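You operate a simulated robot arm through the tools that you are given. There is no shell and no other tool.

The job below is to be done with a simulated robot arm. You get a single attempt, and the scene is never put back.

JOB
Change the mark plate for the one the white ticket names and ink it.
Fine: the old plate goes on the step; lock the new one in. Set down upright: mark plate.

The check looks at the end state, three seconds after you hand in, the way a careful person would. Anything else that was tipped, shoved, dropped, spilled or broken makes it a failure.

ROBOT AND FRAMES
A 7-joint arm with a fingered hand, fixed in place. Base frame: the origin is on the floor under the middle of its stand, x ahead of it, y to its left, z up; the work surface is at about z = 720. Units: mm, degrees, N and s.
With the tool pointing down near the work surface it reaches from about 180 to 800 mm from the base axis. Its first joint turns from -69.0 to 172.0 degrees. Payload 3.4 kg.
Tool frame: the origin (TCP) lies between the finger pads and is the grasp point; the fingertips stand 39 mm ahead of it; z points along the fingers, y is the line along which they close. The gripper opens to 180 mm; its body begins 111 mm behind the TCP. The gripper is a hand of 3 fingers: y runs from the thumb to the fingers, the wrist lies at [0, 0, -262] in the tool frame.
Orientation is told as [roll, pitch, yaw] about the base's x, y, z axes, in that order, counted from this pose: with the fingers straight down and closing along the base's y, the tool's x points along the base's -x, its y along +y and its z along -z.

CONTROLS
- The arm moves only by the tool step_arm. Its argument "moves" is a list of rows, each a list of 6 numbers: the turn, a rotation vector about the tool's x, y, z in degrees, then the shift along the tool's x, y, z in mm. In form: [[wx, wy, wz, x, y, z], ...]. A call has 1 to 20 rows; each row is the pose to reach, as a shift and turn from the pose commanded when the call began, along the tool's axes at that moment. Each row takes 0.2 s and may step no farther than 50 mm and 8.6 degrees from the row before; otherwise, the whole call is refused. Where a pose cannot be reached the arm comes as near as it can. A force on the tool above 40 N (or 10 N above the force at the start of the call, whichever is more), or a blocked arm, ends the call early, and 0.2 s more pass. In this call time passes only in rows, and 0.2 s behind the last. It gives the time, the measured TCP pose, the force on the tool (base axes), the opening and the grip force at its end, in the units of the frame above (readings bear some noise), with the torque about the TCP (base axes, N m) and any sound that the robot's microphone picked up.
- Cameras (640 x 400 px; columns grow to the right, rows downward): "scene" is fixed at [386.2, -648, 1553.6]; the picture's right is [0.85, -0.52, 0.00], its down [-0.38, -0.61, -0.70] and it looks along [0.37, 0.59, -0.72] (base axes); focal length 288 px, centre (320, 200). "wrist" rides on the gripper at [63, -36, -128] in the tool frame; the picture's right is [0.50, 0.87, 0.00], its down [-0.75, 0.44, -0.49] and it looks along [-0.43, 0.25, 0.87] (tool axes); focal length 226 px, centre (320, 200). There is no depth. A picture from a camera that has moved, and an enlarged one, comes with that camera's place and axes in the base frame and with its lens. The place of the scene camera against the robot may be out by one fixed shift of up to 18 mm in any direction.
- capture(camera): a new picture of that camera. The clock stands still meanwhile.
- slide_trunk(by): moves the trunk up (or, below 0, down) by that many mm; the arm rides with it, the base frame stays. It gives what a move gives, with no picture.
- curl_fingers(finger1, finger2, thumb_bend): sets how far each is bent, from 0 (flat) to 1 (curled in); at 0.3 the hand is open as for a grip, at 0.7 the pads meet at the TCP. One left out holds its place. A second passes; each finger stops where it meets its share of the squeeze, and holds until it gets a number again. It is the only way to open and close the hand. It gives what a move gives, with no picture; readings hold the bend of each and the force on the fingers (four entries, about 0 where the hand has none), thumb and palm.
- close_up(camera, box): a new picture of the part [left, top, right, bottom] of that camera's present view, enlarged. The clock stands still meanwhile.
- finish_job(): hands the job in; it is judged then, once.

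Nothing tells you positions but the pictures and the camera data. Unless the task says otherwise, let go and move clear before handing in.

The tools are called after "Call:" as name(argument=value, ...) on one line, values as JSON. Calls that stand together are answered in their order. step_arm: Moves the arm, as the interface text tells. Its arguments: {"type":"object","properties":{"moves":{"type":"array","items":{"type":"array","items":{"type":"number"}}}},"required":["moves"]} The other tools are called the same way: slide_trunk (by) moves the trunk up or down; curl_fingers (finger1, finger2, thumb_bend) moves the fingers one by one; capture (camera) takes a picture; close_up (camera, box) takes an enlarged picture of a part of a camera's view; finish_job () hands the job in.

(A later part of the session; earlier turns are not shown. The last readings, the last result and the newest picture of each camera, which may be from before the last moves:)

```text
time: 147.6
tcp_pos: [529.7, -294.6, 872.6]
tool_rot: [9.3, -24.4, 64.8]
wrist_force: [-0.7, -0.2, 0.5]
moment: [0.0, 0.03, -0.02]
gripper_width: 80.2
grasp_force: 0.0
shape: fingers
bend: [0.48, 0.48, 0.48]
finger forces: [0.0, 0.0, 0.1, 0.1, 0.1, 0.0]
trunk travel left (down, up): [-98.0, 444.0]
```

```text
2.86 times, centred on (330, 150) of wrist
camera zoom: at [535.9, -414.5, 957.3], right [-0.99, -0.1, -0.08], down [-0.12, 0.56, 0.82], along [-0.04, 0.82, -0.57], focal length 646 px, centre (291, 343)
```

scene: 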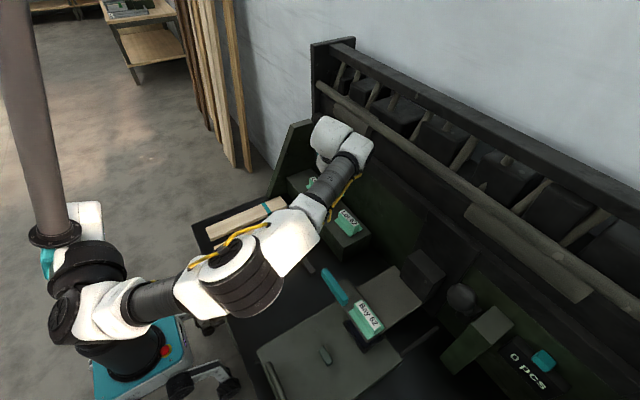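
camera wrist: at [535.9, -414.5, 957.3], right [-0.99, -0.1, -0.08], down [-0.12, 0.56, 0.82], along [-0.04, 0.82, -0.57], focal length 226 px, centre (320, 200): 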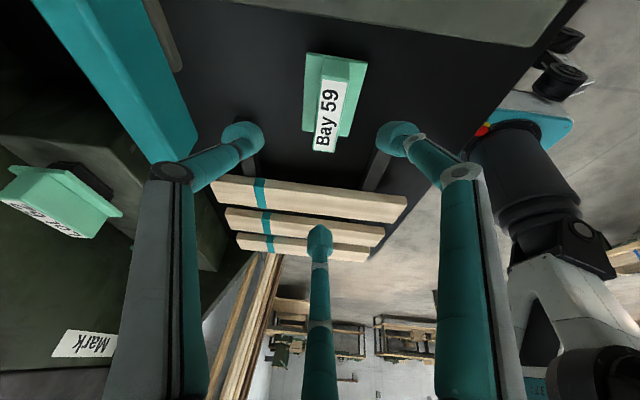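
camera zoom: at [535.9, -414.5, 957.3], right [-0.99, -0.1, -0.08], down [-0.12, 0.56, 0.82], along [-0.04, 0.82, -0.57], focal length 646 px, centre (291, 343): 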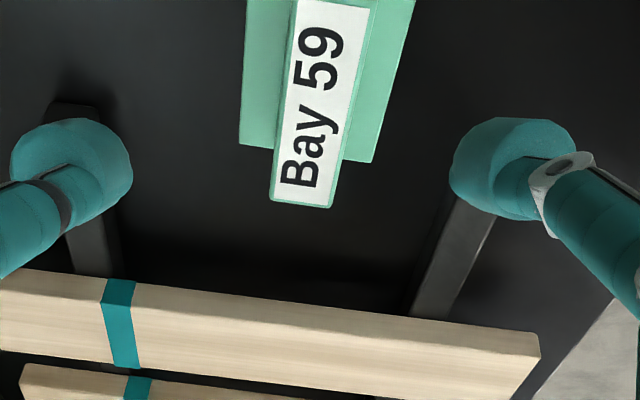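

Bay 59 now stands on the bench, as a halfway stop. Next I'll bring the hand upright at yaw 30° and go over to the press for the old plate.

Call:
step_arm(moves=[[0, 0, 0, -12, 4, -26], [2.7, 3.47, 6.03, -15, -5, -55], [5.4, 6.93, 12.07, -5, -25, -80], [8.1, 10.4, 18.1, 8, -48, -100], [10.8, 13.87, 24.1, 18, -65, -120], [13.5, 17.3, 30.2, 30, -82, -138], [16.2, 20.8, 36.2, 40, -97.5, -153]])

Call:
capture(camera="wrist")

Call:
capture(camera="scene")

```text
time: 149.2
tcp_pos: [599.0, -430.9, 981.1]
tool_rot: [0.0, 0.0, 29.9]
wrist_force: [-0.3, -0.5, 0.5]
moment: [0.02, -0.03, 0.0]
gripper_width: 80.1
grasp_force: 0.0
shape: fingers
bend: [0.48, 0.48, 0.48]
finger forces: [0.1, 0.0, 0.1, 0.0, 0.1, 0.0]
trunk travel left (down, up): [-98.0, 444.0]
```

```text
taken
camera wrist: at [564.7, -491.8, 1108.8], right [-0.87, 0.5, 0.0], down [0.44, 0.75, 0.49], along [0.25, 0.42, -0.87], focal length 226 px, centre (320, 200)
```

wrist: 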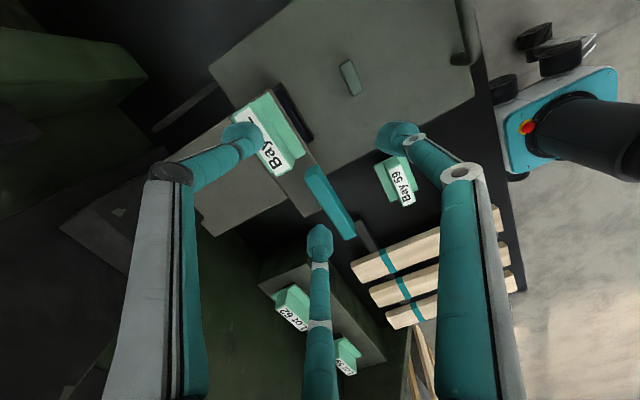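

```text
taken
```

scene: 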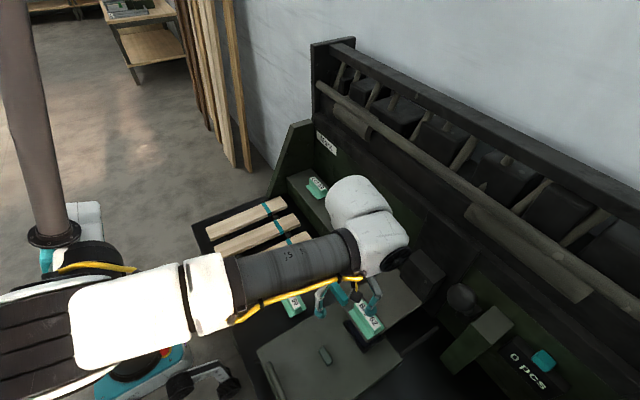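

Call:
close_up(camera="wrist", box=[215, 80, 365, 180])

Call:
close_up(camera="wrist", box=[350, 130, 450, 230])

```text
4.00 times, centred on (290, 130) of wrist
camera zoom: at [564.7, -491.8, 1108.8], right [-0.87, 0.5, 0.0], down [0.44, 0.75, 0.49], along [0.25, 0.42, -0.87], focal length 904 px, centre (440, 480)
```

zoom: 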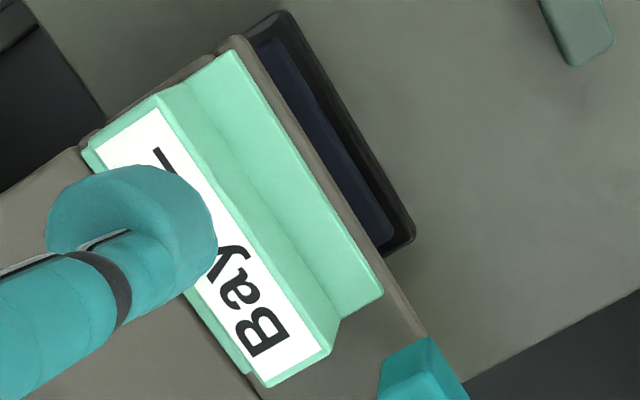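

```text
4.00 times, centred on (400, 180) of wrist
camera zoom: at [564.7, -491.8, 1108.8], right [-0.87, 0.5, 0.0], down [0.44, 0.75, 0.49], along [0.25, 0.42, -0.87], focal length 904 px, centre (0, 280)
```

zoom: 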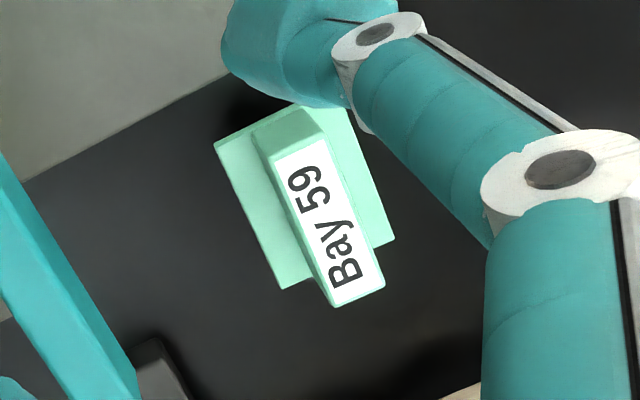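

Call:
curl_fingers(finger1=0.53, finger2=0.53, thumb_bend=0.53)

Call:
step_arm(moves=[[0, 0, 0, -18, -29, 5], [0, 0, 0, -36.1, -57.9, 20], [0, 0, 0, -36.1, -57.9, 45]])

Call:
capture(camera="wrist")

Call:
close_up(camera="wrist", box=[230, 110, 410, 250])

```text
time: 150.2
tcp_pos: [599.0, -429.8, 980.8]
tool_rot: [-0.1, 0.0, 30.1]
wrist_force: [0.4, -0.7, -0.1]
moment: [0.0, -0.03, 0.04]
gripper_width: 61.4
grasp_force: 0.0
shape: fingers
bend: [0.53, 0.53, 0.53]
finger forces: [0.0, 0.1, 0.0, 0.0, 0.1, 0.0]
trunk travel left (down, up): [-98.0, 444.0]
```

```text
time: 151.0
tcp_pos: [659.7, -464.0, 936.4]
tool_rot: [-0.1, -0.1, 30.0]
wrist_force: [1.0, 0.7, -0.3]
moment: [-0.03, -0.06, -0.04]
gripper_width: 61.2
grasp_force: 0.0
shape: fingers
bend: [0.53, 0.53, 0.53]
finger forces: [0.1, 0.0, 0.0, 0.1, 0.1, 0.1]
trunk travel left (down, up): [-98.0, 444.0]
```

```text
taken
camera wrist: at [624.8, -525.0, 1063.7], right [-0.87, 0.5, 0.0], down [0.43, 0.75, 0.49], along [0.25, 0.43, -0.87], focal length 226 px, centre (320, 200)
```

wrist: 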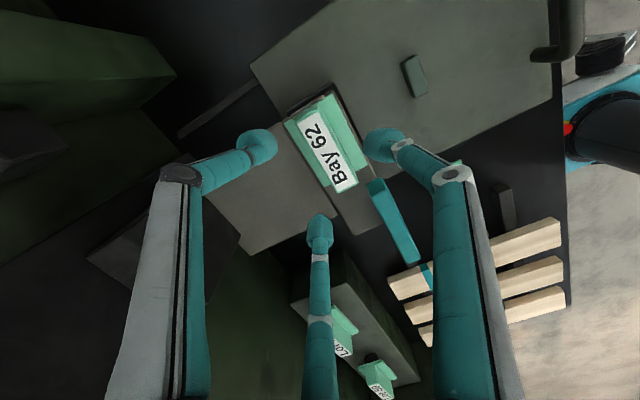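

```text
2.86 times, centred on (320, 180) of wrist
camera zoom: at [624.8, -525.0, 1063.7], right [-0.87, 0.5, 0.0], down [0.43, 0.75, 0.49], along [0.25, 0.43, -0.87], focal length 646 px, centre (320, 257)
```

zoom: 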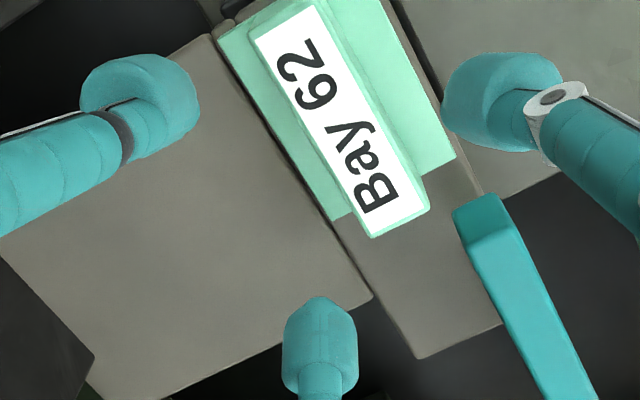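

Call:
step_arm(moves=[[0, 0, 0, 0, 0, 20], [0, 0, 0, 0, 0, 36], [0, 0, 0, 0, 0, 46], [0, 0, 0, 0, 0, 52]])

Call:
close_up(camera="wrist", box=[230, 110, 410, 250])

```text
time: 152.0
tcp_pos: [659.9, -462.4, 883.0]
tool_rot: [0.0, 0.0, 30.0]
wrist_force: [0.2, -0.2, -0.2]
moment: [0.01, -0.04, -0.01]
gripper_width: 61.4
grasp_force: 0.0
shape: fingers
bend: [0.53, 0.53, 0.53]
finger forces: [0.0, 0.0, 0.0, 0.1, 0.1, 0.0]
trunk travel left (down, up): [-98.0, 444.0]
```

```text
2.86 times, centred on (320, 180) of wrist
camera zoom: at [624.7, -524.3, 1010.9], right [-0.87, 0.5, 0.0], down [0.44, 0.75, 0.49], along [0.25, 0.43, -0.87], focal length 646 px, centre (320, 257)
```

zoom: 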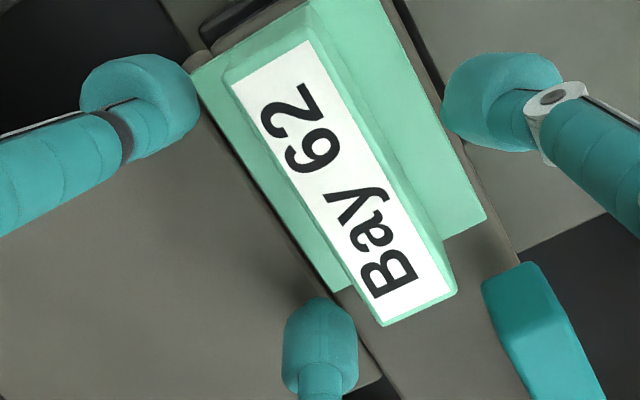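

Call:
curl_fingers(finger1=0.6, finger2=0.6, thumb_bend=0.6)

Call:
curl_fingers(finger1=0.67, finger2=0.67, thumb_bend=0.67)

Call:
close_up(camera="wrist", box=[230, 110, 410, 250])

```text
time: 153.0
tcp_pos: [660.5, -462.4, 883.8]
tool_rot: [0.0, -0.1, 30.0]
wrist_force: [-1.1, -0.6, 0.4]
moment: [-0.01, 0.0, -0.03]
gripper_width: 33.9
grasp_force: 0.0
shape: fingers
bend: [0.6, 0.6, 0.6]
finger forces: [0.0, 0.1, 0.0, 0.0, 0.1, 0.1]
trunk travel left (down, up): [-98.0, 444.0]
```

```text
time: 154.0
tcp_pos: [660.3, -462.3, 883.9]
tool_rot: [0.1, 0.0, 30.1]
wrist_force: [0.1, 0.1, 0.4]
moment: [0.0, -0.01, -0.01]
gripper_width: 21.0
grasp_force: 4.5
shape: fingers
bend: [0.62, 0.65, 0.65]
finger forces: [4.6, 1.4, 0.1, 0.0, 2.8, 0.0]
trunk travel left (down, up): [-98.0, 444.0]
```

```text
2.86 times, centred on (320, 180) of wrist
camera zoom: at [624.7, -524.4, 1011.1], right [-0.87, 0.5, 0.0], down [0.44, 0.75, 0.49], along [0.25, 0.43, -0.87], focal length 646 px, centre (320, 257)
```

zoom: 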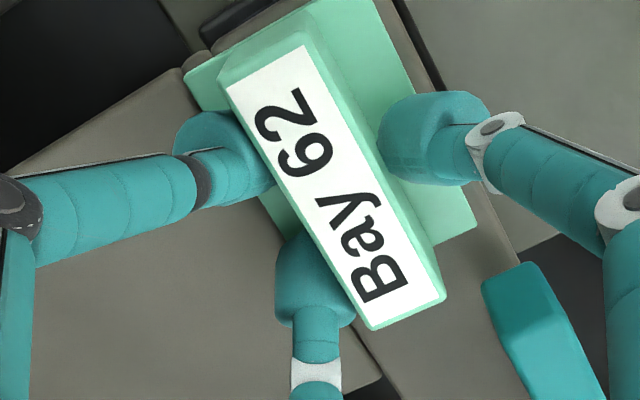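

Call:
curl_fingers(finger1=0.74, finger2=0.74, thumb_bend=0.74)

Call:
step_arm(moves=[[0, 0, 0, 0, 0, -3], [0, 0, 0, 0, 0, -6], [0, 0, 0, 0, 0, -10]])

Call:
close_up(camera="wrist", box=[230, 110, 410, 250])

```text
time: 155.0
tcp_pos: [659.9, -462.3, 884.0]
tool_rot: [0.1, -0.1, 29.9]
wrist_force: [-0.2, -0.7, -0.1]
moment: [-0.03, 0.11, 0.01]
gripper_width: 18.1
grasp_force: 11.8
shape: fingers
bend: [0.61, 0.72, 0.7]
finger forces: [11.1, 5.1, 0.0, 0.0, 8.2, 0.0]
trunk travel left (down, up): [-98.0, 444.0]
```

```text
time: 155.8
tcp_pos: [658.9, -463.5, 893.4]
tool_rot: [0.0, -0.1, 29.9]
wrist_force: [-0.3, -0.7, -3.3]
moment: [0.0, -0.01, 0.0]
gripper_width: 18.1
grasp_force: 11.5
shape: fingers
bend: [0.61, 0.72, 0.7]
finger forces: [10.1, 5.6, 0.1, 0.0, 7.3, 0.0]
trunk travel left (down, up): [-98.0, 444.0]
```

```text
2.86 times, centred on (320, 180) of wrist
camera zoom: at [624.4, -524.7, 1021.1], right [-0.87, 0.5, 0.0], down [0.44, 0.75, 0.49], along [0.25, 0.43, -0.87], focal length 646 px, centre (320, 257)
```

zoom: 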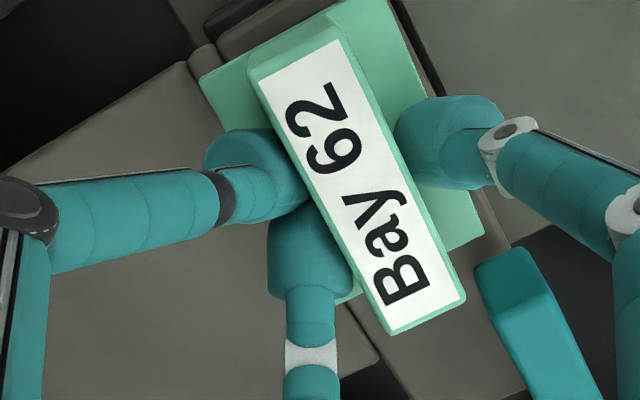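

Call:
step_arm(moves=[[0, 0, 0, 0, 0, -15], [0, 0, 0, 0, 0, -35], [0, 0, 0, 0, 0, -60]])

Call:
close_up(camera="wrist", box=[230, 110, 410, 250])

Call:
capture(camera="wrist")

```text
time: 156.6
tcp_pos: [658.4, -461.8, 955.7]
tool_rot: [0.0, -0.1, 30.0]
wrist_force: [-0.1, -0.8, -3.5]
moment: [-0.02, -0.08, 0.03]
gripper_width: 17.6
grasp_force: 12.0
shape: fingers
bend: [0.61, 0.72, 0.7]
finger forces: [10.1, 5.7, 0.0, 0.0, 7.5, 0.0]
trunk travel left (down, up): [-98.0, 444.0]
```

```text
2.86 times, centred on (320, 180) of wrist
camera zoom: at [624.3, -524.2, 1081.7], right [-0.87, 0.5, 0.0], down [0.44, 0.75, 0.49], along [0.25, 0.43, -0.87], focal length 646 px, centre (320, 257)
```

zoom: 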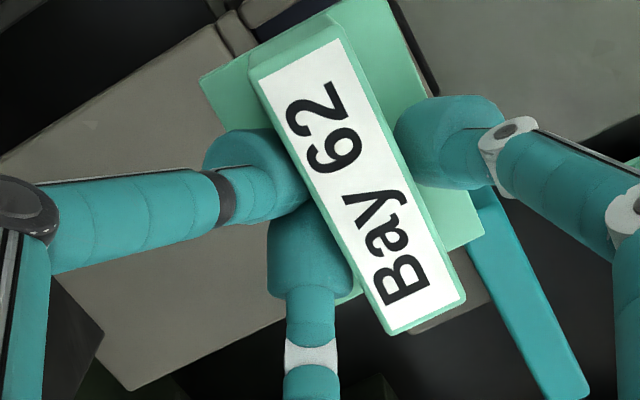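

```text
taken
camera wrist: at [624.3, -524.2, 1081.7], right [-0.87, 0.5, 0.0], down [0.44, 0.75, 0.49], along [0.25, 0.43, -0.87], focal length 226 px, centre (320, 200)
```

wrist: 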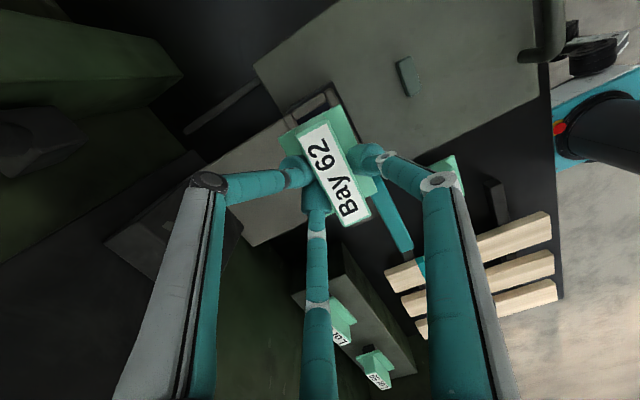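

The old plate is out and held, leaning about 6°. I'll correct that with the hand and set it down at a second free spot, around (430, -290).

Call:
step_arm(moves=[[0, 0, 0, 39, 22.5, 0], [-0.5, 0.9, -0.6, 78, 45, 0], [-1.1, 1.7, -1.2, 117, 67.5, 0], [-1.6, 2.6, -1.8, 113.8, 105.2, 17], [-2.1, 3.4, -2.4, 110.6, 142.9, 34], [-2.6, 4.2, -3, 107.4, 180.5, 51.4], [-3.2, 5.1, -3.6, 104.2, 218.2, 68.6], [-3.2, 5.1, -3.6, 101, 255.9, 85.7]])

Call:
capture(camera="wrist")

Call:
close_up(camera="wrist", box=[230, 110, 410, 250])

```text
time: 158.4
tcp_pos: [444.3, -289.5, 868.8]
tool_rot: [3.3, 5.0, 33.8]
wrist_force: [0.1, -0.6, -3.4]
moment: [-0.03, -0.07, 0.0]
gripper_width: 17.7
grasp_force: 12.2
shape: fingers
bend: [0.61, 0.72, 0.7]
finger forces: [9.9, 6.5, 0.0, 0.1, 8.2, 0.0]
trunk travel left (down, up): [-98.0, 444.0]
```

```text
taken
camera wrist: at [426.9, -353.7, 998.0], right [-0.89, 0.45, 0.09], down [0.44, 0.78, 0.45], along [0.13, 0.44, -0.89], focal length 226 px, centre (320, 200)
```

wrist: 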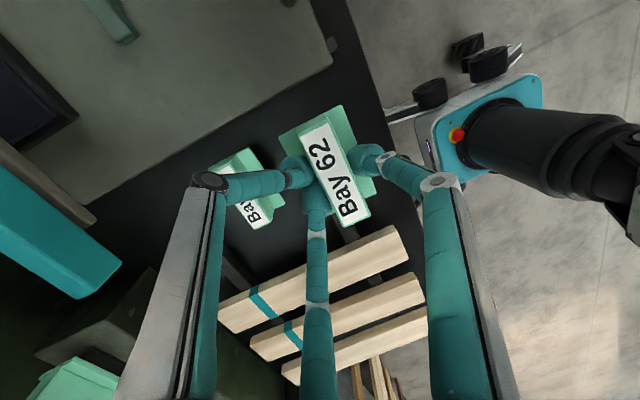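

```text
2.86 times, centred on (320, 180) of wrist
camera zoom: at [426.9, -353.7, 998.0], right [-0.89, 0.45, 0.09], down [0.44, 0.78, 0.45], along [0.13, 0.44, -0.89], focal length 646 px, centre (320, 257)
```

zoom: 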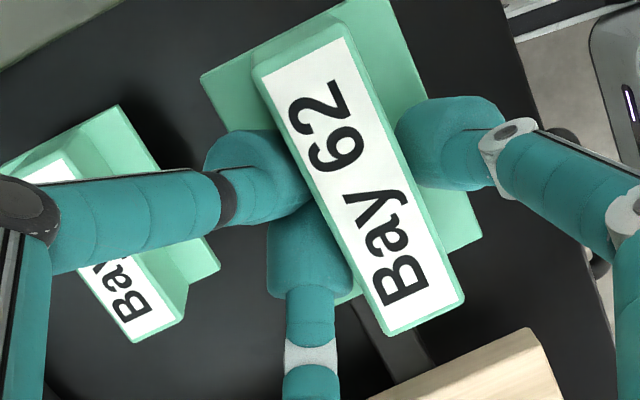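

Call:
step_arm(moves=[[0, 0, 0, -2.1, -1.4, 24], [0, 0, 0, -4, -2.6, 45], [0, 0, 0, -5.2, -3.4, 59], [0, 0, 0, -5.8, -3.8, 66]])

Call:
step_arm(moves=[[0, 0, 0, -0.2, -0.1, 2], [0, 0, 0, -0.35, -0.2, 4], [0, 0, 0, -0.5, -0.3, 6]])

```text
time: 159.4
tcp_pos: [444.7, -290.7, 800.6]
tool_rot: [3.4, 5.0, 33.7]
wrist_force: [-0.3, 0.7, -3.0]
moment: [0.01, -0.07, 0.02]
gripper_width: 17.7
grasp_force: 12.1
shape: fingers
bend: [0.61, 0.72, 0.7]
finger forces: [10.0, 6.7, 0.1, 0.0, 8.3, 0.0]
trunk travel left (down, up): [-98.0, 444.0]
```

```text
time: 160.2
tcp_pos: [444.8, -290.0, 796.0]
tool_rot: [3.4, 4.9, 33.7]
wrist_force: [-0.2, -0.3, -3.8]
moment: [-0.02, -0.06, 0.0]
gripper_width: 17.5
grasp_force: 12.5
shape: fingers
bend: [0.61, 0.72, 0.7]
finger forces: [10.0, 6.8, 0.0, 0.0, 8.3, 0.0]
trunk travel left (down, up): [-98.0, 444.0]
```

Call:
step_arm(moves=[[0, 0, 0, -0.1, -0.1, 1.5], [0, 0, 0, -0.3, -0.2, 3]])

Call:
step_arm(moves=[[0, 0, 0, -0.1, -0.1, 1.5], [0, 0, 0, -0.3, -0.2, 3]])

```text
time: 160.8
tcp_pos: [444.8, -290.0, 793.2]
tool_rot: [3.3, 4.9, 33.7]
wrist_force: [0.3, 0.7, -0.4]
moment: [-0.04, -0.02, -0.01]
gripper_width: 17.6
grasp_force: 12.8
shape: fingers
bend: [0.61, 0.73, 0.7]
finger forces: [9.8, 7.4, 0.1, 0.0, 9.0, 0.1]
trunk travel left (down, up): [-98.0, 444.0]
```

```text
time: 161.4
tcp_pos: [445.3, -289.4, 791.0]
tool_rot: [3.2, 4.9, 33.8]
wrist_force: [3.0, -0.6, 12.5]
moment: [-0.04, 0.13, -0.01]
gripper_width: 16.9
grasp_force: 11.1
shape: fingers
bend: [0.61, 0.73, 0.71]
finger forces: [10.6, 0.0, 0.0, 0.1, 11.6, 0.0]
trunk travel left (down, up): [-98.0, 444.0]
```

Call:
curl_fingers(finger1=0.57, finger2=0.62, thumb_bend=0.62)

Call:
close_up(camera="wrist", box=[230, 110, 410, 250])

```text
time: 162.4
tcp_pos: [443.7, -289.4, 791.1]
tool_rot: [3.3, 4.8, 33.7]
wrist_force: [-0.1, 1.8, 24.9]
moment: [-0.01, 0.01, -0.04]
gripper_width: 29.9
grasp_force: 12.2
shape: fingers
bend: [0.57, 0.66, 0.66]
finger forces: [4.4, 8.8, 0.0, 0.1, 11.3, 0.1]
trunk travel left (down, up): [-98.0, 444.0]
```

```text
2.86 times, centred on (320, 180) of wrist
camera zoom: at [425.7, -353.8, 920.8], right [-0.89, 0.45, 0.09], down [0.44, 0.78, 0.45], along [0.13, 0.44, -0.89], focal length 646 px, centre (320, 257)
```

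zoom: 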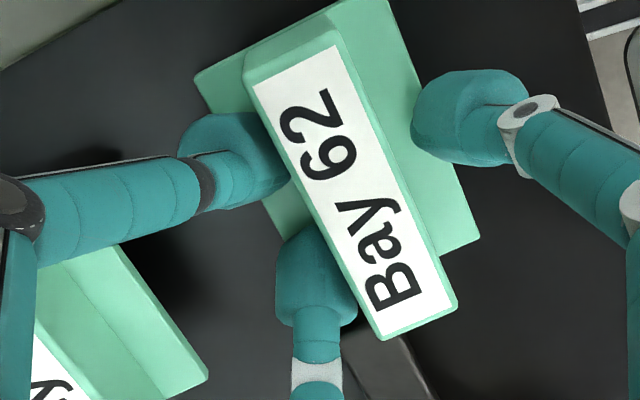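

Call:
step_arm(moves=[[0, 0, 0, 0.2, 0.1, -3], [0, 0, 0, 0.5, 0.3, -7]])

Call:
close_up(camera="wrist", box=[230, 110, 410, 250])

```text
time: 163.0
tcp_pos: [444.6, -291.6, 796.5]
tool_rot: [3.5, 5.1, 33.8]
wrist_force: [-0.5, -0.6, 0.2]
moment: [0.02, 0.01, 0.01]
gripper_width: 37.4
grasp_force: 0.1
shape: fingers
bend: [0.56, 0.62, 0.62]
finger forces: [0.1, 0.1, 0.0, 0.0, 0.1, 0.1]
trunk travel left (down, up): [-98.0, 444.0]
```

```text
2.86 times, centred on (320, 180) of wrist
camera zoom: at [426.7, -355.8, 925.5], right [-0.89, 0.45, 0.1], down [0.44, 0.78, 0.45], along [0.13, 0.44, -0.89], focal length 646 px, centre (320, 257)
```

zoom: 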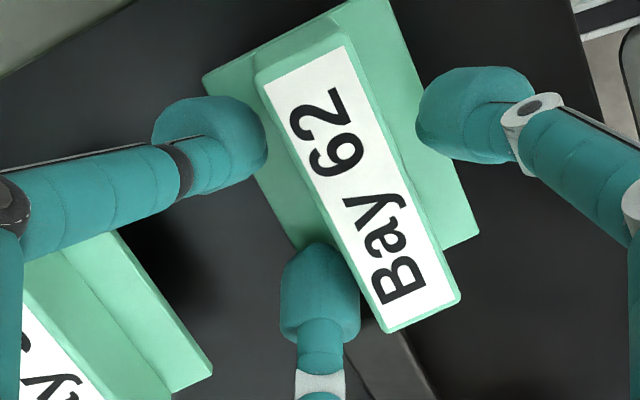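

Call:
step_arm(moves=[[0, 0, 0, 1.3, 0.9, -15], [0, 0, 0, 2.6, 1.7, -30], [0, 0, 0, 5.2, 3.5, -60], [0, 0, 0, 8.7, 5.8, -100]])

Call:
capture(camera="wrist")

Call:
close_up(camera="wrist", box=[200, 60, 400, 200])

```text
time: 164.0
tcp_pos: [442.1, -291.0, 898.0]
tool_rot: [3.3, 5.0, 33.7]
wrist_force: [0.0, 0.0, 0.4]
moment: [-0.02, 0.03, -0.03]
gripper_width: 37.2
grasp_force: 0.1
shape: fingers
bend: [0.56, 0.62, 0.62]
finger forces: [0.0, 0.0, 0.1, 0.1, 0.0, 0.0]
trunk travel left (down, up): [-98.0, 444.0]
```

```text
taken
camera wrist: at [425.5, -355.5, 1027.8], right [-0.89, 0.45, 0.09], down [0.44, 0.78, 0.45], along [0.13, 0.44, -0.89], focal length 226 px, centre (320, 200)
```

wrist: 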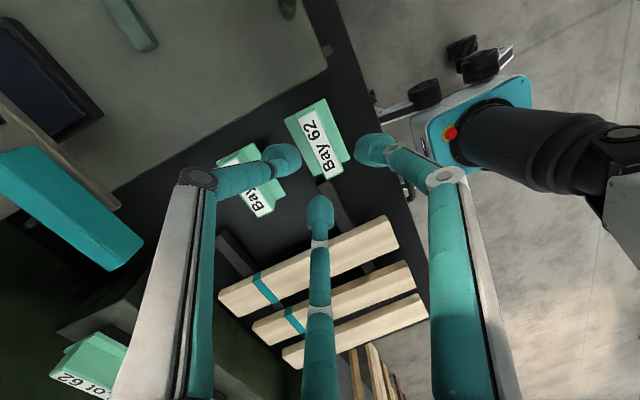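

```text
2.86 times, centred on (300, 130) of wrist
camera zoom: at [425.5, -355.5, 1027.8], right [-0.89, 0.45, 0.09], down [0.44, 0.78, 0.45], along [0.13, 0.44, -0.89], focal length 646 px, centre (377, 400)
```

zoom: 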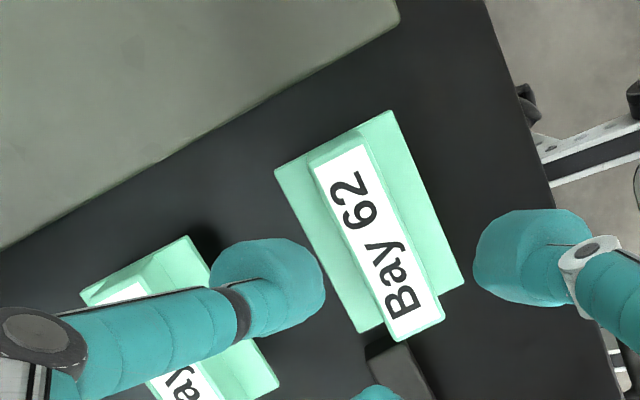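

Both plates stand on the bench. Now for Bay 59: upright hand at yaw 30°, over its centre near (530, -283).

Call:
curl_fingers(finger1=0.53, finger2=0.53, thumb_bend=0.53)

Call:
step_arm(moves=[[1.1, -1.7, 1.7, -28, -15.6, 1.6], [2.2, -3.4, 3.4, -56.5, -31.2, 3.3], [3.2, -5.1, 5, -84.8, -46.9, 4.9]])

Call:
capture(camera="wrist")

Call:
close_up(camera="wrist", box=[230, 90, 410, 230])

```text
time: 165.0
tcp_pos: [443.8, -292.4, 897.7]
tool_rot: [3.5, 4.9, 33.7]
wrist_force: [-0.7, 0.3, 0.1]
moment: [0.0, 0.02, 0.02]
gripper_width: 60.5
grasp_force: 0.1
shape: fingers
bend: [0.53, 0.53, 0.53]
finger forces: [0.0, 0.0, 0.1, 0.0, 0.0, 0.0]
trunk travel left (down, up): [-98.0, 444.0]
```

```text
time: 165.8
tcp_pos: [542.9, -284.0, 880.4]
tool_rot: [0.0, 0.1, 28.6]
wrist_force: [0.3, 0.5, -1.0]
moment: [-0.01, 0.0, -0.02]
gripper_width: 60.2
grasp_force: 0.1
shape: fingers
bend: [0.53, 0.53, 0.53]
finger forces: [0.0, 0.0, 0.0, 0.0, 0.0, 0.0]
trunk travel left (down, up): [-98.0, 444.0]
```

```text
taken
camera wrist: at [504.1, -344.8, 1008.4], right [-0.85, 0.52, 0.0], down [0.45, 0.74, 0.49], along [0.26, 0.42, -0.87], focal length 226 px, centre (320, 200)
```

wrist: 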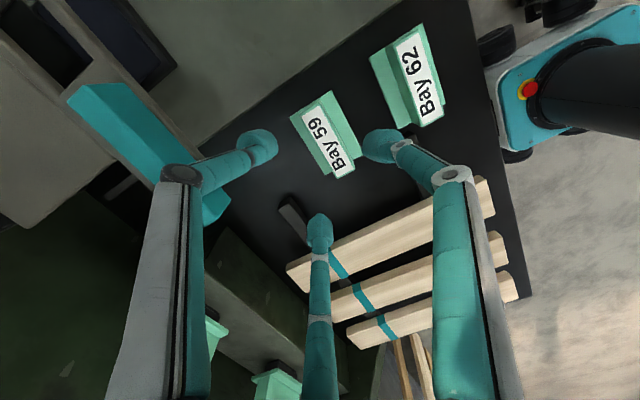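

```text
2.86 times, centred on (320, 160) of wrist
camera zoom: at [504.1, -344.8, 1008.4], right [-0.85, 0.52, 0.0], down [0.45, 0.74, 0.49], along [0.26, 0.42, -0.87], focal length 646 px, centre (320, 314)
```

zoom: 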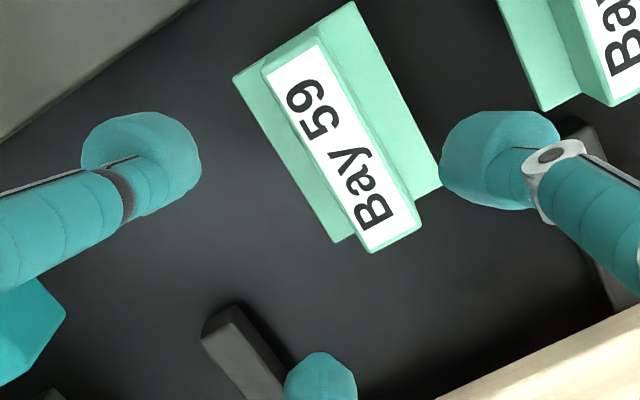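

Call:
step_arm(moves=[[0, 0, 0, 4.7, 1.3, 25], [0, 0, 0, 4.7, 1.3, 50], [0, 0, 0, 4.7, 1.3, 70], [0, 0, 0, 4.7, 1.3, 83]])

Call:
curl_fingers(finger1=0.58, finger2=0.6, thumb_bend=0.6)

Call:
close_up(camera="wrist", box=[230, 110, 410, 250])

```text
time: 166.8
tcp_pos: [535.7, -284.1, 798.3]
tool_rot: [-0.1, 0.0, 28.5]
wrist_force: [-0.5, 0.4, 0.2]
moment: [0.01, -0.01, 0.0]
gripper_width: 60.3
grasp_force: 0.2
shape: fingers
bend: [0.53, 0.53, 0.53]
finger forces: [0.1, 0.1, 0.0, 0.1, 0.0, 0.0]
trunk travel left (down, up): [-98.0, 444.0]
```

```text
time: 167.8
tcp_pos: [536.1, -284.6, 798.4]
tool_rot: [-0.1, 0.1, 28.6]
wrist_force: [-0.4, -0.3, -0.2]
moment: [-0.01, -0.01, -0.03]
gripper_width: 39.8
grasp_force: 0.0
shape: fingers
bend: [0.57, 0.6, 0.6]
finger forces: [0.0, 0.0, 0.0, 0.0, 0.0, 0.1]
trunk travel left (down, up): [-98.0, 444.0]
```

```text
2.86 times, centred on (320, 180) of wrist
camera zoom: at [498.8, -345.4, 926.8], right [-0.85, 0.52, 0.0], down [0.45, 0.74, 0.49], along [0.26, 0.42, -0.87], focal length 646 px, centre (320, 257)
```

zoom: 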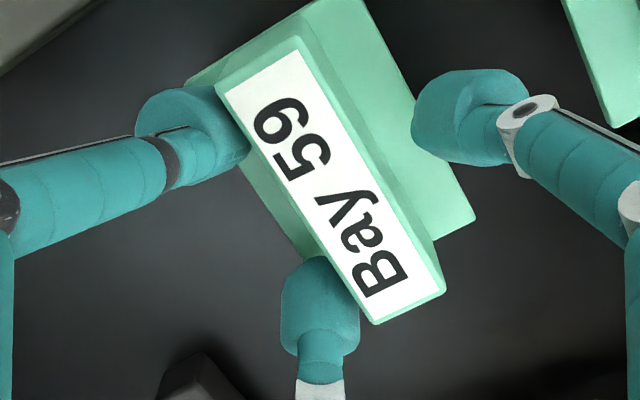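

Call:
curl_fingers(finger1=0.66, finger2=0.61, thumb_bend=0.61)

Call:
curl_fingers(finger1=0.74)

Call:
close_up(camera="wrist", box=[230, 110, 410, 250])

```text
time: 168.8
tcp_pos: [535.1, -284.7, 800.1]
tool_rot: [-0.1, 0.0, 28.7]
wrist_force: [-0.4, 1.0, -0.3]
moment: [0.01, 0.0, 0.03]
gripper_width: 25.9
grasp_force: 2.2
shape: fingers
bend: [0.63, 0.61, 0.61]
finger forces: [2.3, 0.7, 0.0, 0.0, 0.8, 0.0]
trunk travel left (down, up): [-98.0, 444.0]
```

```text
time: 169.8
tcp_pos: [535.4, -283.8, 799.3]
tool_rot: [0.0, 0.0, 28.7]
wrist_force: [0.9, 0.8, -0.3]
moment: [0.01, -0.04, 0.01]
gripper_width: 24.3
grasp_force: 8.8
shape: fingers
bend: [0.7, 0.6, 0.6]
finger forces: [8.3, 4.0, 0.1, 0.0, 4.6, 0.1]
trunk travel left (down, up): [-98.0, 444.0]
```

```text
2.86 times, centred on (320, 180) of wrist
camera zoom: at [498.8, -345.5, 926.6], right [-0.85, 0.52, 0.0], down [0.45, 0.74, 0.49], along [0.26, 0.42, -0.87], focal length 646 px, centre (320, 257)
```

zoom: 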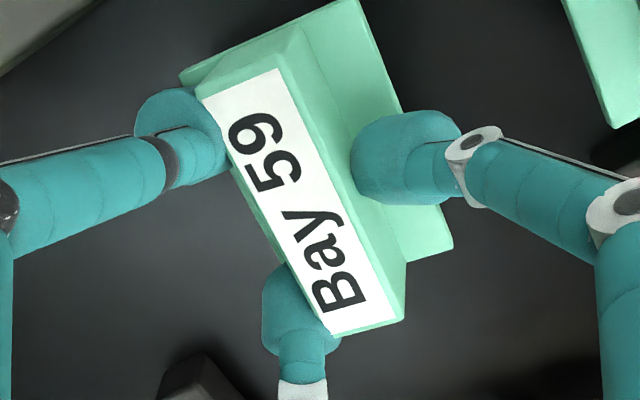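

The squeeze tips the plate because the bends are unequal. I'll even them out so all three fingers meet the ridge at about 0.64.

Call:
curl_fingers(finger1=0.61, finger2=0.61, thumb_bend=0.61)

Call:
curl_fingers(finger1=0.61, finger2=0.645, thumb_bend=0.645)

Call:
curl_fingers(finger1=0.7)

Call:
close_up(camera="wrist", box=[230, 110, 410, 250])

```text
time: 170.8
tcp_pos: [534.8, -284.6, 799.0]
tool_rot: [-0.1, 0.0, 28.5]
wrist_force: [0.7, -0.4, 0.5]
moment: [0.02, -0.03, 0.02]
gripper_width: 29.5
grasp_force: 0.5
shape: fingers
bend: [0.61, 0.61, 0.61]
finger forces: [0.1, 0.6, 0.1, 0.0, 0.1, 0.1]
trunk travel left (down, up): [-98.0, 444.0]
```

```text
time: 171.8
tcp_pos: [535.2, -282.8, 798.9]
tool_rot: [0.0, 0.0, 28.5]
wrist_force: [0.9, 0.3, 0.2]
moment: [0.02, -0.08, -0.03]
gripper_width: 24.4
grasp_force: 0.1
shape: fingers
bend: [0.61, 0.63, 0.64]
finger forces: [0.2, 0.4, 0.0, 0.0, 0.2, 0.0]
trunk travel left (down, up): [-98.0, 444.0]
```

```text
time: 172.8
tcp_pos: [536.6, -286.1, 798.9]
tool_rot: [-0.1, 0.1, 28.6]
wrist_force: [0.0, -0.6, -0.2]
moment: [0.05, 0.01, -0.01]
gripper_width: 21.3
grasp_force: 5.5
shape: fingers
bend: [0.64, 0.63, 0.63]
finger forces: [5.6, 2.5, 0.0, 0.0, 2.8, 0.1]
trunk travel left (down, up): [-98.0, 444.0]
```

```text
2.86 times, centred on (320, 180) of wrist
camera zoom: at [498.9, -345.5, 926.5], right [-0.85, 0.52, 0.0], down [0.45, 0.74, 0.49], along [0.26, 0.42, -0.87], focal length 646 px, centre (320, 257)
```

zoom: 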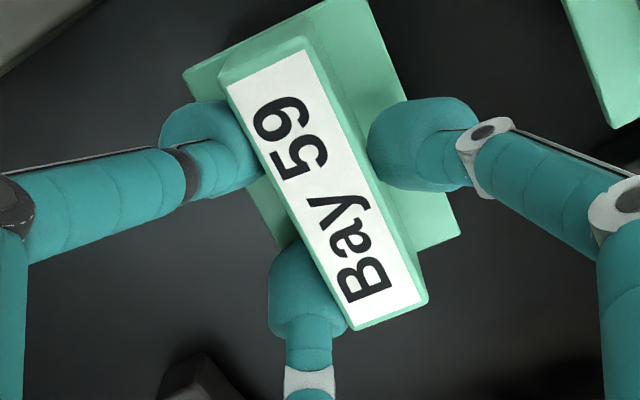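

Call:
curl_fingers(finger1=0.75, finger2=0.665, thumb_bend=0.665)

Call:
step_arm(moves=[[0, 0, 0, 0, 0, -4], [0, 0, 0, 0, 0, -10], [0, 0, 0, 0, 0, -20], [0, 0, 0, 0, 0, -35]])

Call:
close_up(camera="wrist", box=[230, 110, 410, 250])

```text
time: 173.8
tcp_pos: [536.5, -283.7, 799.1]
tool_rot: [-0.2, 0.1, 28.5]
wrist_force: [-0.6, 0.3, -0.5]
moment: [0.02, 0.0, -0.01]
gripper_width: 20.2
grasp_force: 9.0
shape: fingers
bend: [0.64, 0.63, 0.64]
finger forces: [8.4, 3.7, 0.0, 0.0, 4.6, 0.0]
trunk travel left (down, up): [-98.0, 444.0]
```

```text
time: 174.8
tcp_pos: [535.8, -284.1, 835.7]
tool_rot: [-0.1, 0.0, 28.6]
wrist_force: [0.3, 0.3, -3.8]
moment: [-0.02, -0.02, -0.01]
gripper_width: 20.4
grasp_force: 8.4
shape: fingers
bend: [0.64, 0.63, 0.64]
finger forces: [8.4, 3.6, 0.1, 0.1, 4.7, 0.0]
trunk travel left (down, up): [-98.0, 444.0]
```

```text
2.86 times, centred on (320, 180) of wrist
camera zoom: at [498.8, -345.5, 962.6], right [-0.85, 0.52, 0.0], down [0.45, 0.74, 0.49], along [0.26, 0.42, -0.87], focal length 646 px, centre (320, 257)
```

zoom: 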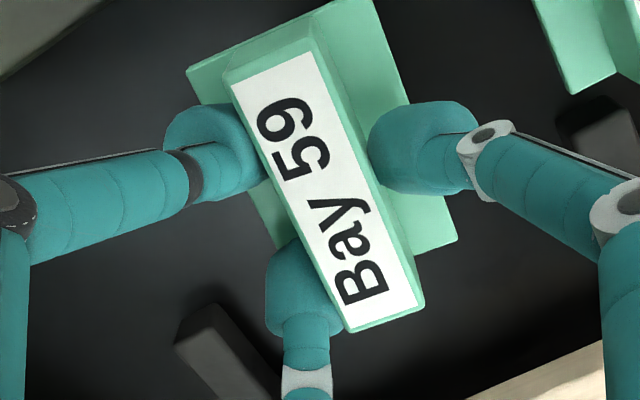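

The new plate is held level, but turned about 9°. I'll correct the yaw on the way and look at the empty pocket from beside the press.

Call:
step_arm(moves=[[0, 0, 0, 0, 0, -40], [0, 0, -2.2, -5, -20, -80], [0, 0, -4.4, -5, -55, -105], [0, 0, -6.6, -5, -95, -120], [0, 0, -8.7, -5, -135, -125]])

Call:
capture(camera="wrist")

```text
time: 176.0
tcp_pos: [605.6, -402.0, 958.5]
tool_rot: [0.1, 0.1, 37.3]
wrist_force: [-0.5, -0.3, -3.1]
moment: [0.06, -0.02, 0.0]
gripper_width: 20.1
grasp_force: 8.1
shape: fingers
bend: [0.65, 0.63, 0.64]
finger forces: [8.4, 3.7, 0.1, 0.0, 4.7, 0.0]
trunk travel left (down, up): [-98.0, 444.0]
```

```text
taken
camera wrist: at [578.2, -467.9, 1085.4], right [-0.92, 0.39, 0.0], down [0.34, 0.8, 0.49], along [0.19, 0.46, -0.87], focal length 226 px, centre (320, 200)
```

wrist: 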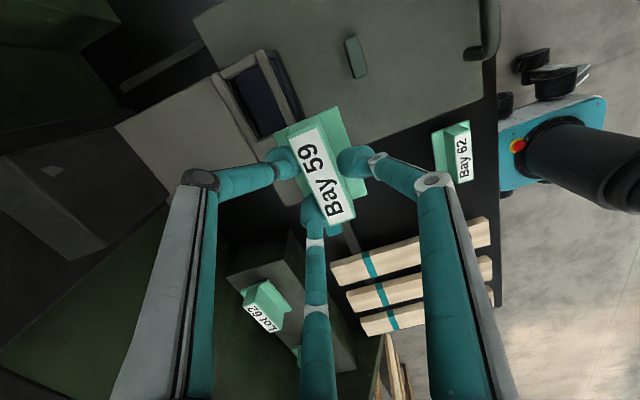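

Call:
close_up(camera="wrist", box=[190, 30, 330, 150])

Call:
close_up(camera="wrist", box=[230, 90, 410, 240])

Call:
close_up(camera="scene", box=[310, 260, 430, 360])

```text
3.33 times, centred on (260, 90) of wrist
camera zoom: at [578.2, -467.9, 1085.4], right [-0.92, 0.39, 0.0], down [0.34, 0.8, 0.49], along [0.19, 0.46, -0.87], focal length 754 px, centre (520, 567)
```

zoom: 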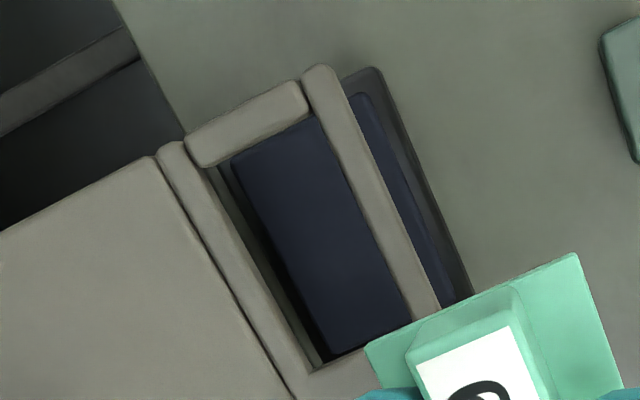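

```text
2.67 times, centred on (320, 165) of wrist
camera zoom: at [578.2, -467.9, 1085.4], right [-0.92, 0.39, 0.0], down [0.34, 0.8, 0.49], along [0.19, 0.46, -0.87], focal length 603 px, centre (320, 293)
```

zoom: 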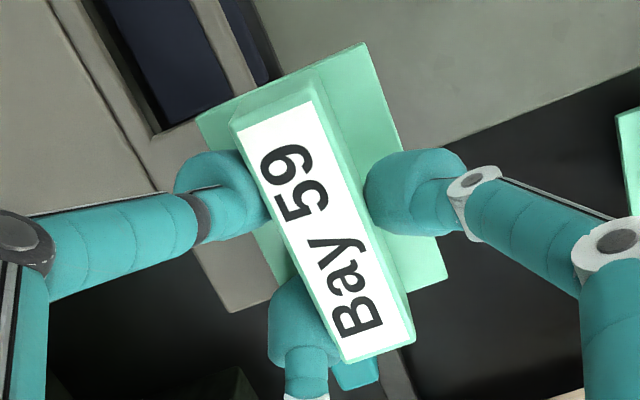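

```text
4.00 times, centred on (370, 310) of scene
camera zoom: at [386.2, -648.0, 1553.6], right [0.85, -0.52, 0.0], down [-0.38, -0.61, -0.7], along [0.37, 0.59, -0.72], focal length 1152 px, centre (120, -240)
```

zoom: 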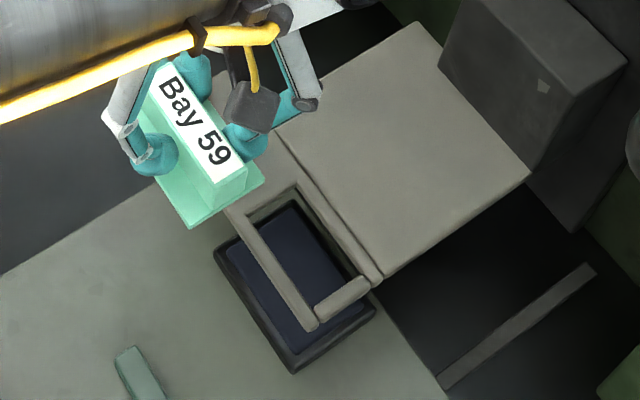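

I can see the pocket: a window centred near (651.5, -465) with the ink pad beneath it. The plate in hand is level and aligned, so I'll move it over the window.

Call:
step_arm(moves=[[0, 0, 0, -0.1, -40, 0], [0, 0, 0, -0.3, -80.2, 0], [0, 0, 0, -0.3, -80.2, 25], [0, 0, 0, -0.3, -80.2, 45]])

Call:
capture(camera="wrist")

Call:
close_up(camera="wrist", box=[230, 70, 430, 230])

Call:
close_up(camera="scene", box=[310, 260, 430, 360])

```text
time: 177.0
tcp_pos: [655.6, -464.4, 914.2]
tool_rot: [-0.1, 0.0, 37.3]
wrist_force: [0.0, -1.3, -2.8]
moment: [-0.03, 0.02, 0.04]
gripper_width: 20.3
grasp_force: 8.4
shape: fingers
bend: [0.65, 0.63, 0.64]
finger forces: [8.5, 3.7, 0.0, 0.1, 4.7, 0.1]
trunk travel left (down, up): [-98.0, 444.0]
```

```text
taken
camera wrist: at [627.2, -529.3, 1041.5], right [-0.92, 0.39, 0.0], down [0.34, 0.8, 0.49], along [0.19, 0.45, -0.87], focal length 226 px, centre (320, 200)
```

wrist: 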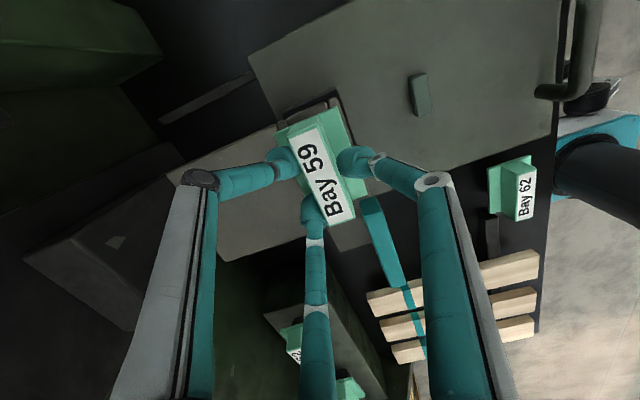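

```text
2.50 times, centred on (330, 150) of wrist
camera zoom: at [627.2, -529.3, 1041.5], right [-0.92, 0.39, 0.0], down [0.34, 0.8, 0.49], along [0.19, 0.45, -0.87], focal length 565 px, centre (295, 325)
```

zoom: 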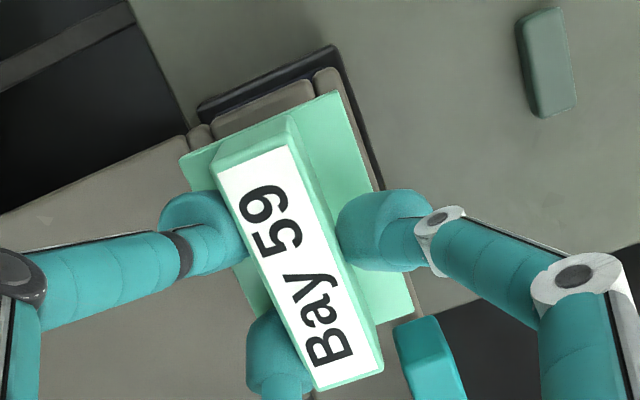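

```text
4.00 times, centred on (370, 310) of scene
camera zoom: at [386.2, -648.0, 1553.6], right [0.85, -0.52, 0.0], down [-0.38, -0.61, -0.7], along [0.37, 0.59, -0.72], focal length 1152 px, centre (120, -240)
```

zoom: 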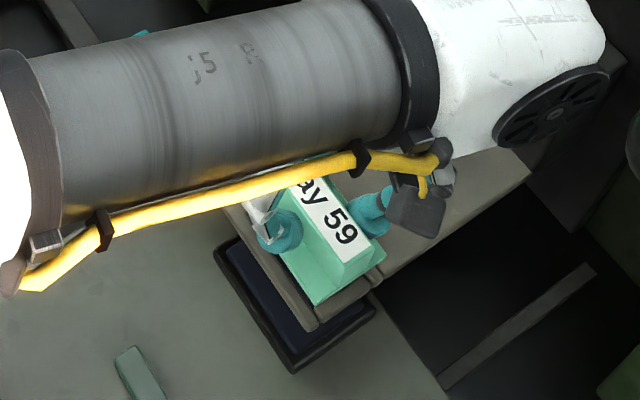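

Call:
step_arm(moves=[[0, 0, 0, 1.2, -1.6, 4], [0, 0, 0, 1.2, -1.6, 8], [0, 0, 0, 1.2, -1.6, 12], [0, 0, 0, 1.2, -1.6, 15]])

Call:
step_arm(moves=[[0, 0, 0, 0, 0, 2], [0, 0, 0, 0, 0, 4], [0, 0, 0, 0, 0, 6]])

Call:
close_up(camera="wrist", box=[230, 70, 430, 230])

```text
time: 178.0
tcp_pos: [653.4, -466.8, 897.8]
tool_rot: [0.1, -0.1, 37.3]
wrist_force: [0.6, 0.7, -3.4]
moment: [-0.01, 0.0, 0.0]
gripper_width: 20.4
grasp_force: 8.6
shape: fingers
bend: [0.65, 0.63, 0.64]
finger forces: [8.4, 3.7, 0.0, 0.1, 4.8, 0.0]
trunk travel left (down, up): [-98.0, 444.0]
```

```text
time: 178.8
tcp_pos: [653.8, -465.9, 891.8]
tool_rot: [0.0, 0.0, 37.3]
wrist_force: [-0.5, -0.1, -3.2]
moment: [0.0, 0.0, -0.01]
gripper_width: 20.2
grasp_force: 8.4
shape: fingers
bend: [0.65, 0.63, 0.64]
finger forces: [8.4, 3.7, 0.0, 0.1, 4.6, 0.0]
trunk travel left (down, up): [-98.0, 444.0]
```

```text
2.50 times, centred on (330, 150) of wrist
camera zoom: at [626.3, -532.4, 1020.5], right [-0.92, 0.39, 0.0], down [0.34, 0.8, 0.49], along [0.19, 0.45, -0.87], focal length 565 px, centre (295, 325)
```

zoom: 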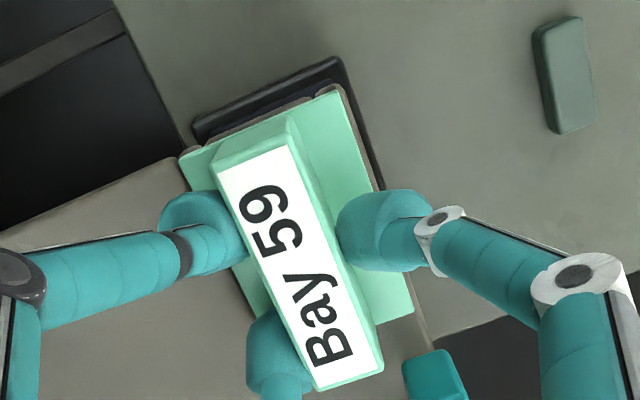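

Call:
step_arm(moves=[[0, 0, 0, 0, 0, 1.5], [0, 0, 0, 0, 0, 3], [0, 0, 0, 0, 0, 4.5]])

Call:
step_arm(moves=[[0, 0, 0, 0, 0, 1.5], [0, 0, 0, 0, 0, 3]])

```text
time: 179.6
tcp_pos: [652.4, -466.3, 888.0]
tool_rot: [0.0, 0.0, 37.3]
wrist_force: [0.7, -0.6, -2.8]
moment: [0.03, -0.01, 0.04]
gripper_width: 20.2
grasp_force: 8.4
shape: fingers
bend: [0.65, 0.63, 0.64]
finger forces: [8.4, 3.7, 0.0, 0.0, 4.7, 0.0]
trunk travel left (down, up): [-98.0, 444.0]
```

```text
time: 180.2
tcp_pos: [653.5, -466.8, 886.0]
tool_rot: [-0.1, 0.0, 37.3]
wrist_force: [0.1, -0.1, 2.6]
moment: [-0.05, -0.01, -0.01]
gripper_width: 20.1
grasp_force: 9.4
shape: fingers
bend: [0.65, 0.64, 0.64]
finger forces: [8.9, 4.0, 0.1, 0.1, 5.3, 0.0]
trunk travel left (down, up): [-98.0, 444.0]
```

Call:
close_up(camera="wrist", box=[230, 70, 430, 230])

Call:
close_up(camera="scene", box=[320, 280, 420, 350])

```text
2.50 times, centred on (330, 150) of wrist
camera zoom: at [625.9, -532.0, 1014.5], right [-0.92, 0.39, 0.0], down [0.34, 0.8, 0.49], along [0.19, 0.45, -0.87], focal length 565 px, centre (295, 325)
```

zoom: 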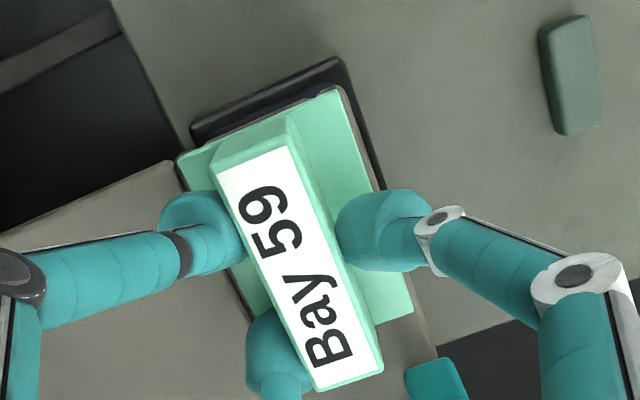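

```text
5.71 times, centred on (370, 315) of scene
camera zoom: at [386.2, -648.0, 1553.6], right [0.85, -0.52, 0.0], down [-0.38, -0.61, -0.7], along [0.37, 0.59, -0.72], focal length 1645 px, centre (34, -457)
```

zoom: 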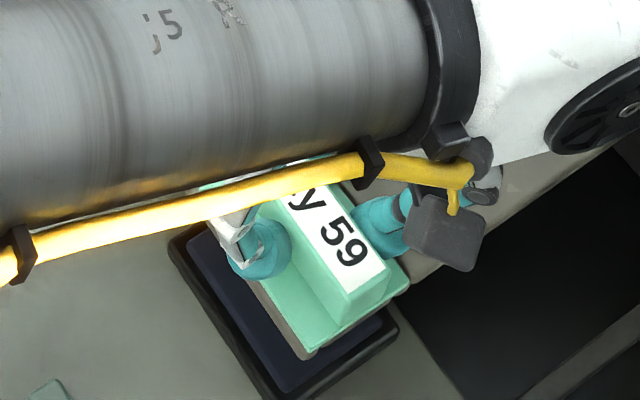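

Call:
curl_fingers(finger1=0.61, finger2=0.61, thumb_bend=0.61)

Call:
curl_fingers(finger1=0.54, finger2=0.54, thumb_bend=0.54)

Call:
close_up(camera="wrist", box=[230, 70, 430, 230])

```text
time: 181.2
tcp_pos: [653.0, -465.7, 886.3]
tool_rot: [-0.1, 0.0, 37.3]
wrist_force: [1.3, -1.0, 0.4]
moment: [-0.01, 0.0, 0.0]
gripper_width: 29.2
grasp_force: 0.3
shape: fingers
bend: [0.61, 0.61, 0.61]
finger forces: [0.0, 0.8, 0.0, 0.0, 0.0, 0.0]
trunk travel left (down, up): [-98.0, 444.0]
```

```text
time: 182.2
tcp_pos: [652.3, -465.3, 885.6]
tool_rot: [-0.1, 0.0, 37.3]
wrist_force: [0.4, -0.4, 0.3]
moment: [-0.02, 0.02, -0.01]
gripper_width: 56.6
grasp_force: 0.1
shape: fingers
bend: [0.54, 0.54, 0.54]
finger forces: [0.0, 0.1, 0.1, 0.0, 0.1, 0.1]
trunk travel left (down, up): [-98.0, 444.0]
```

```text
2.50 times, centred on (330, 150) of wrist
camera zoom: at [626.0, -532.1, 1013.6], right [-0.92, 0.39, 0.0], down [0.34, 0.8, 0.49], along [0.19, 0.45, -0.87], focal length 565 px, centre (295, 325)
```

zoom: 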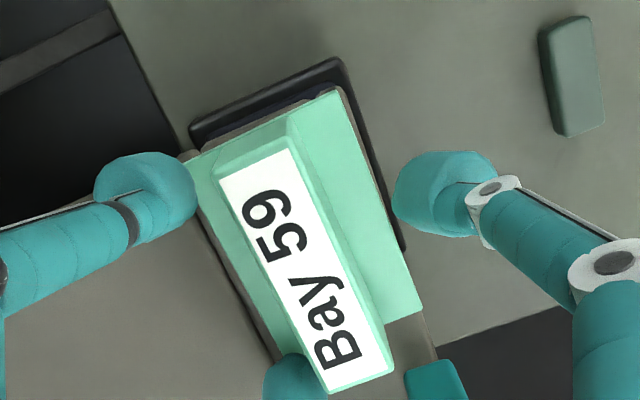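

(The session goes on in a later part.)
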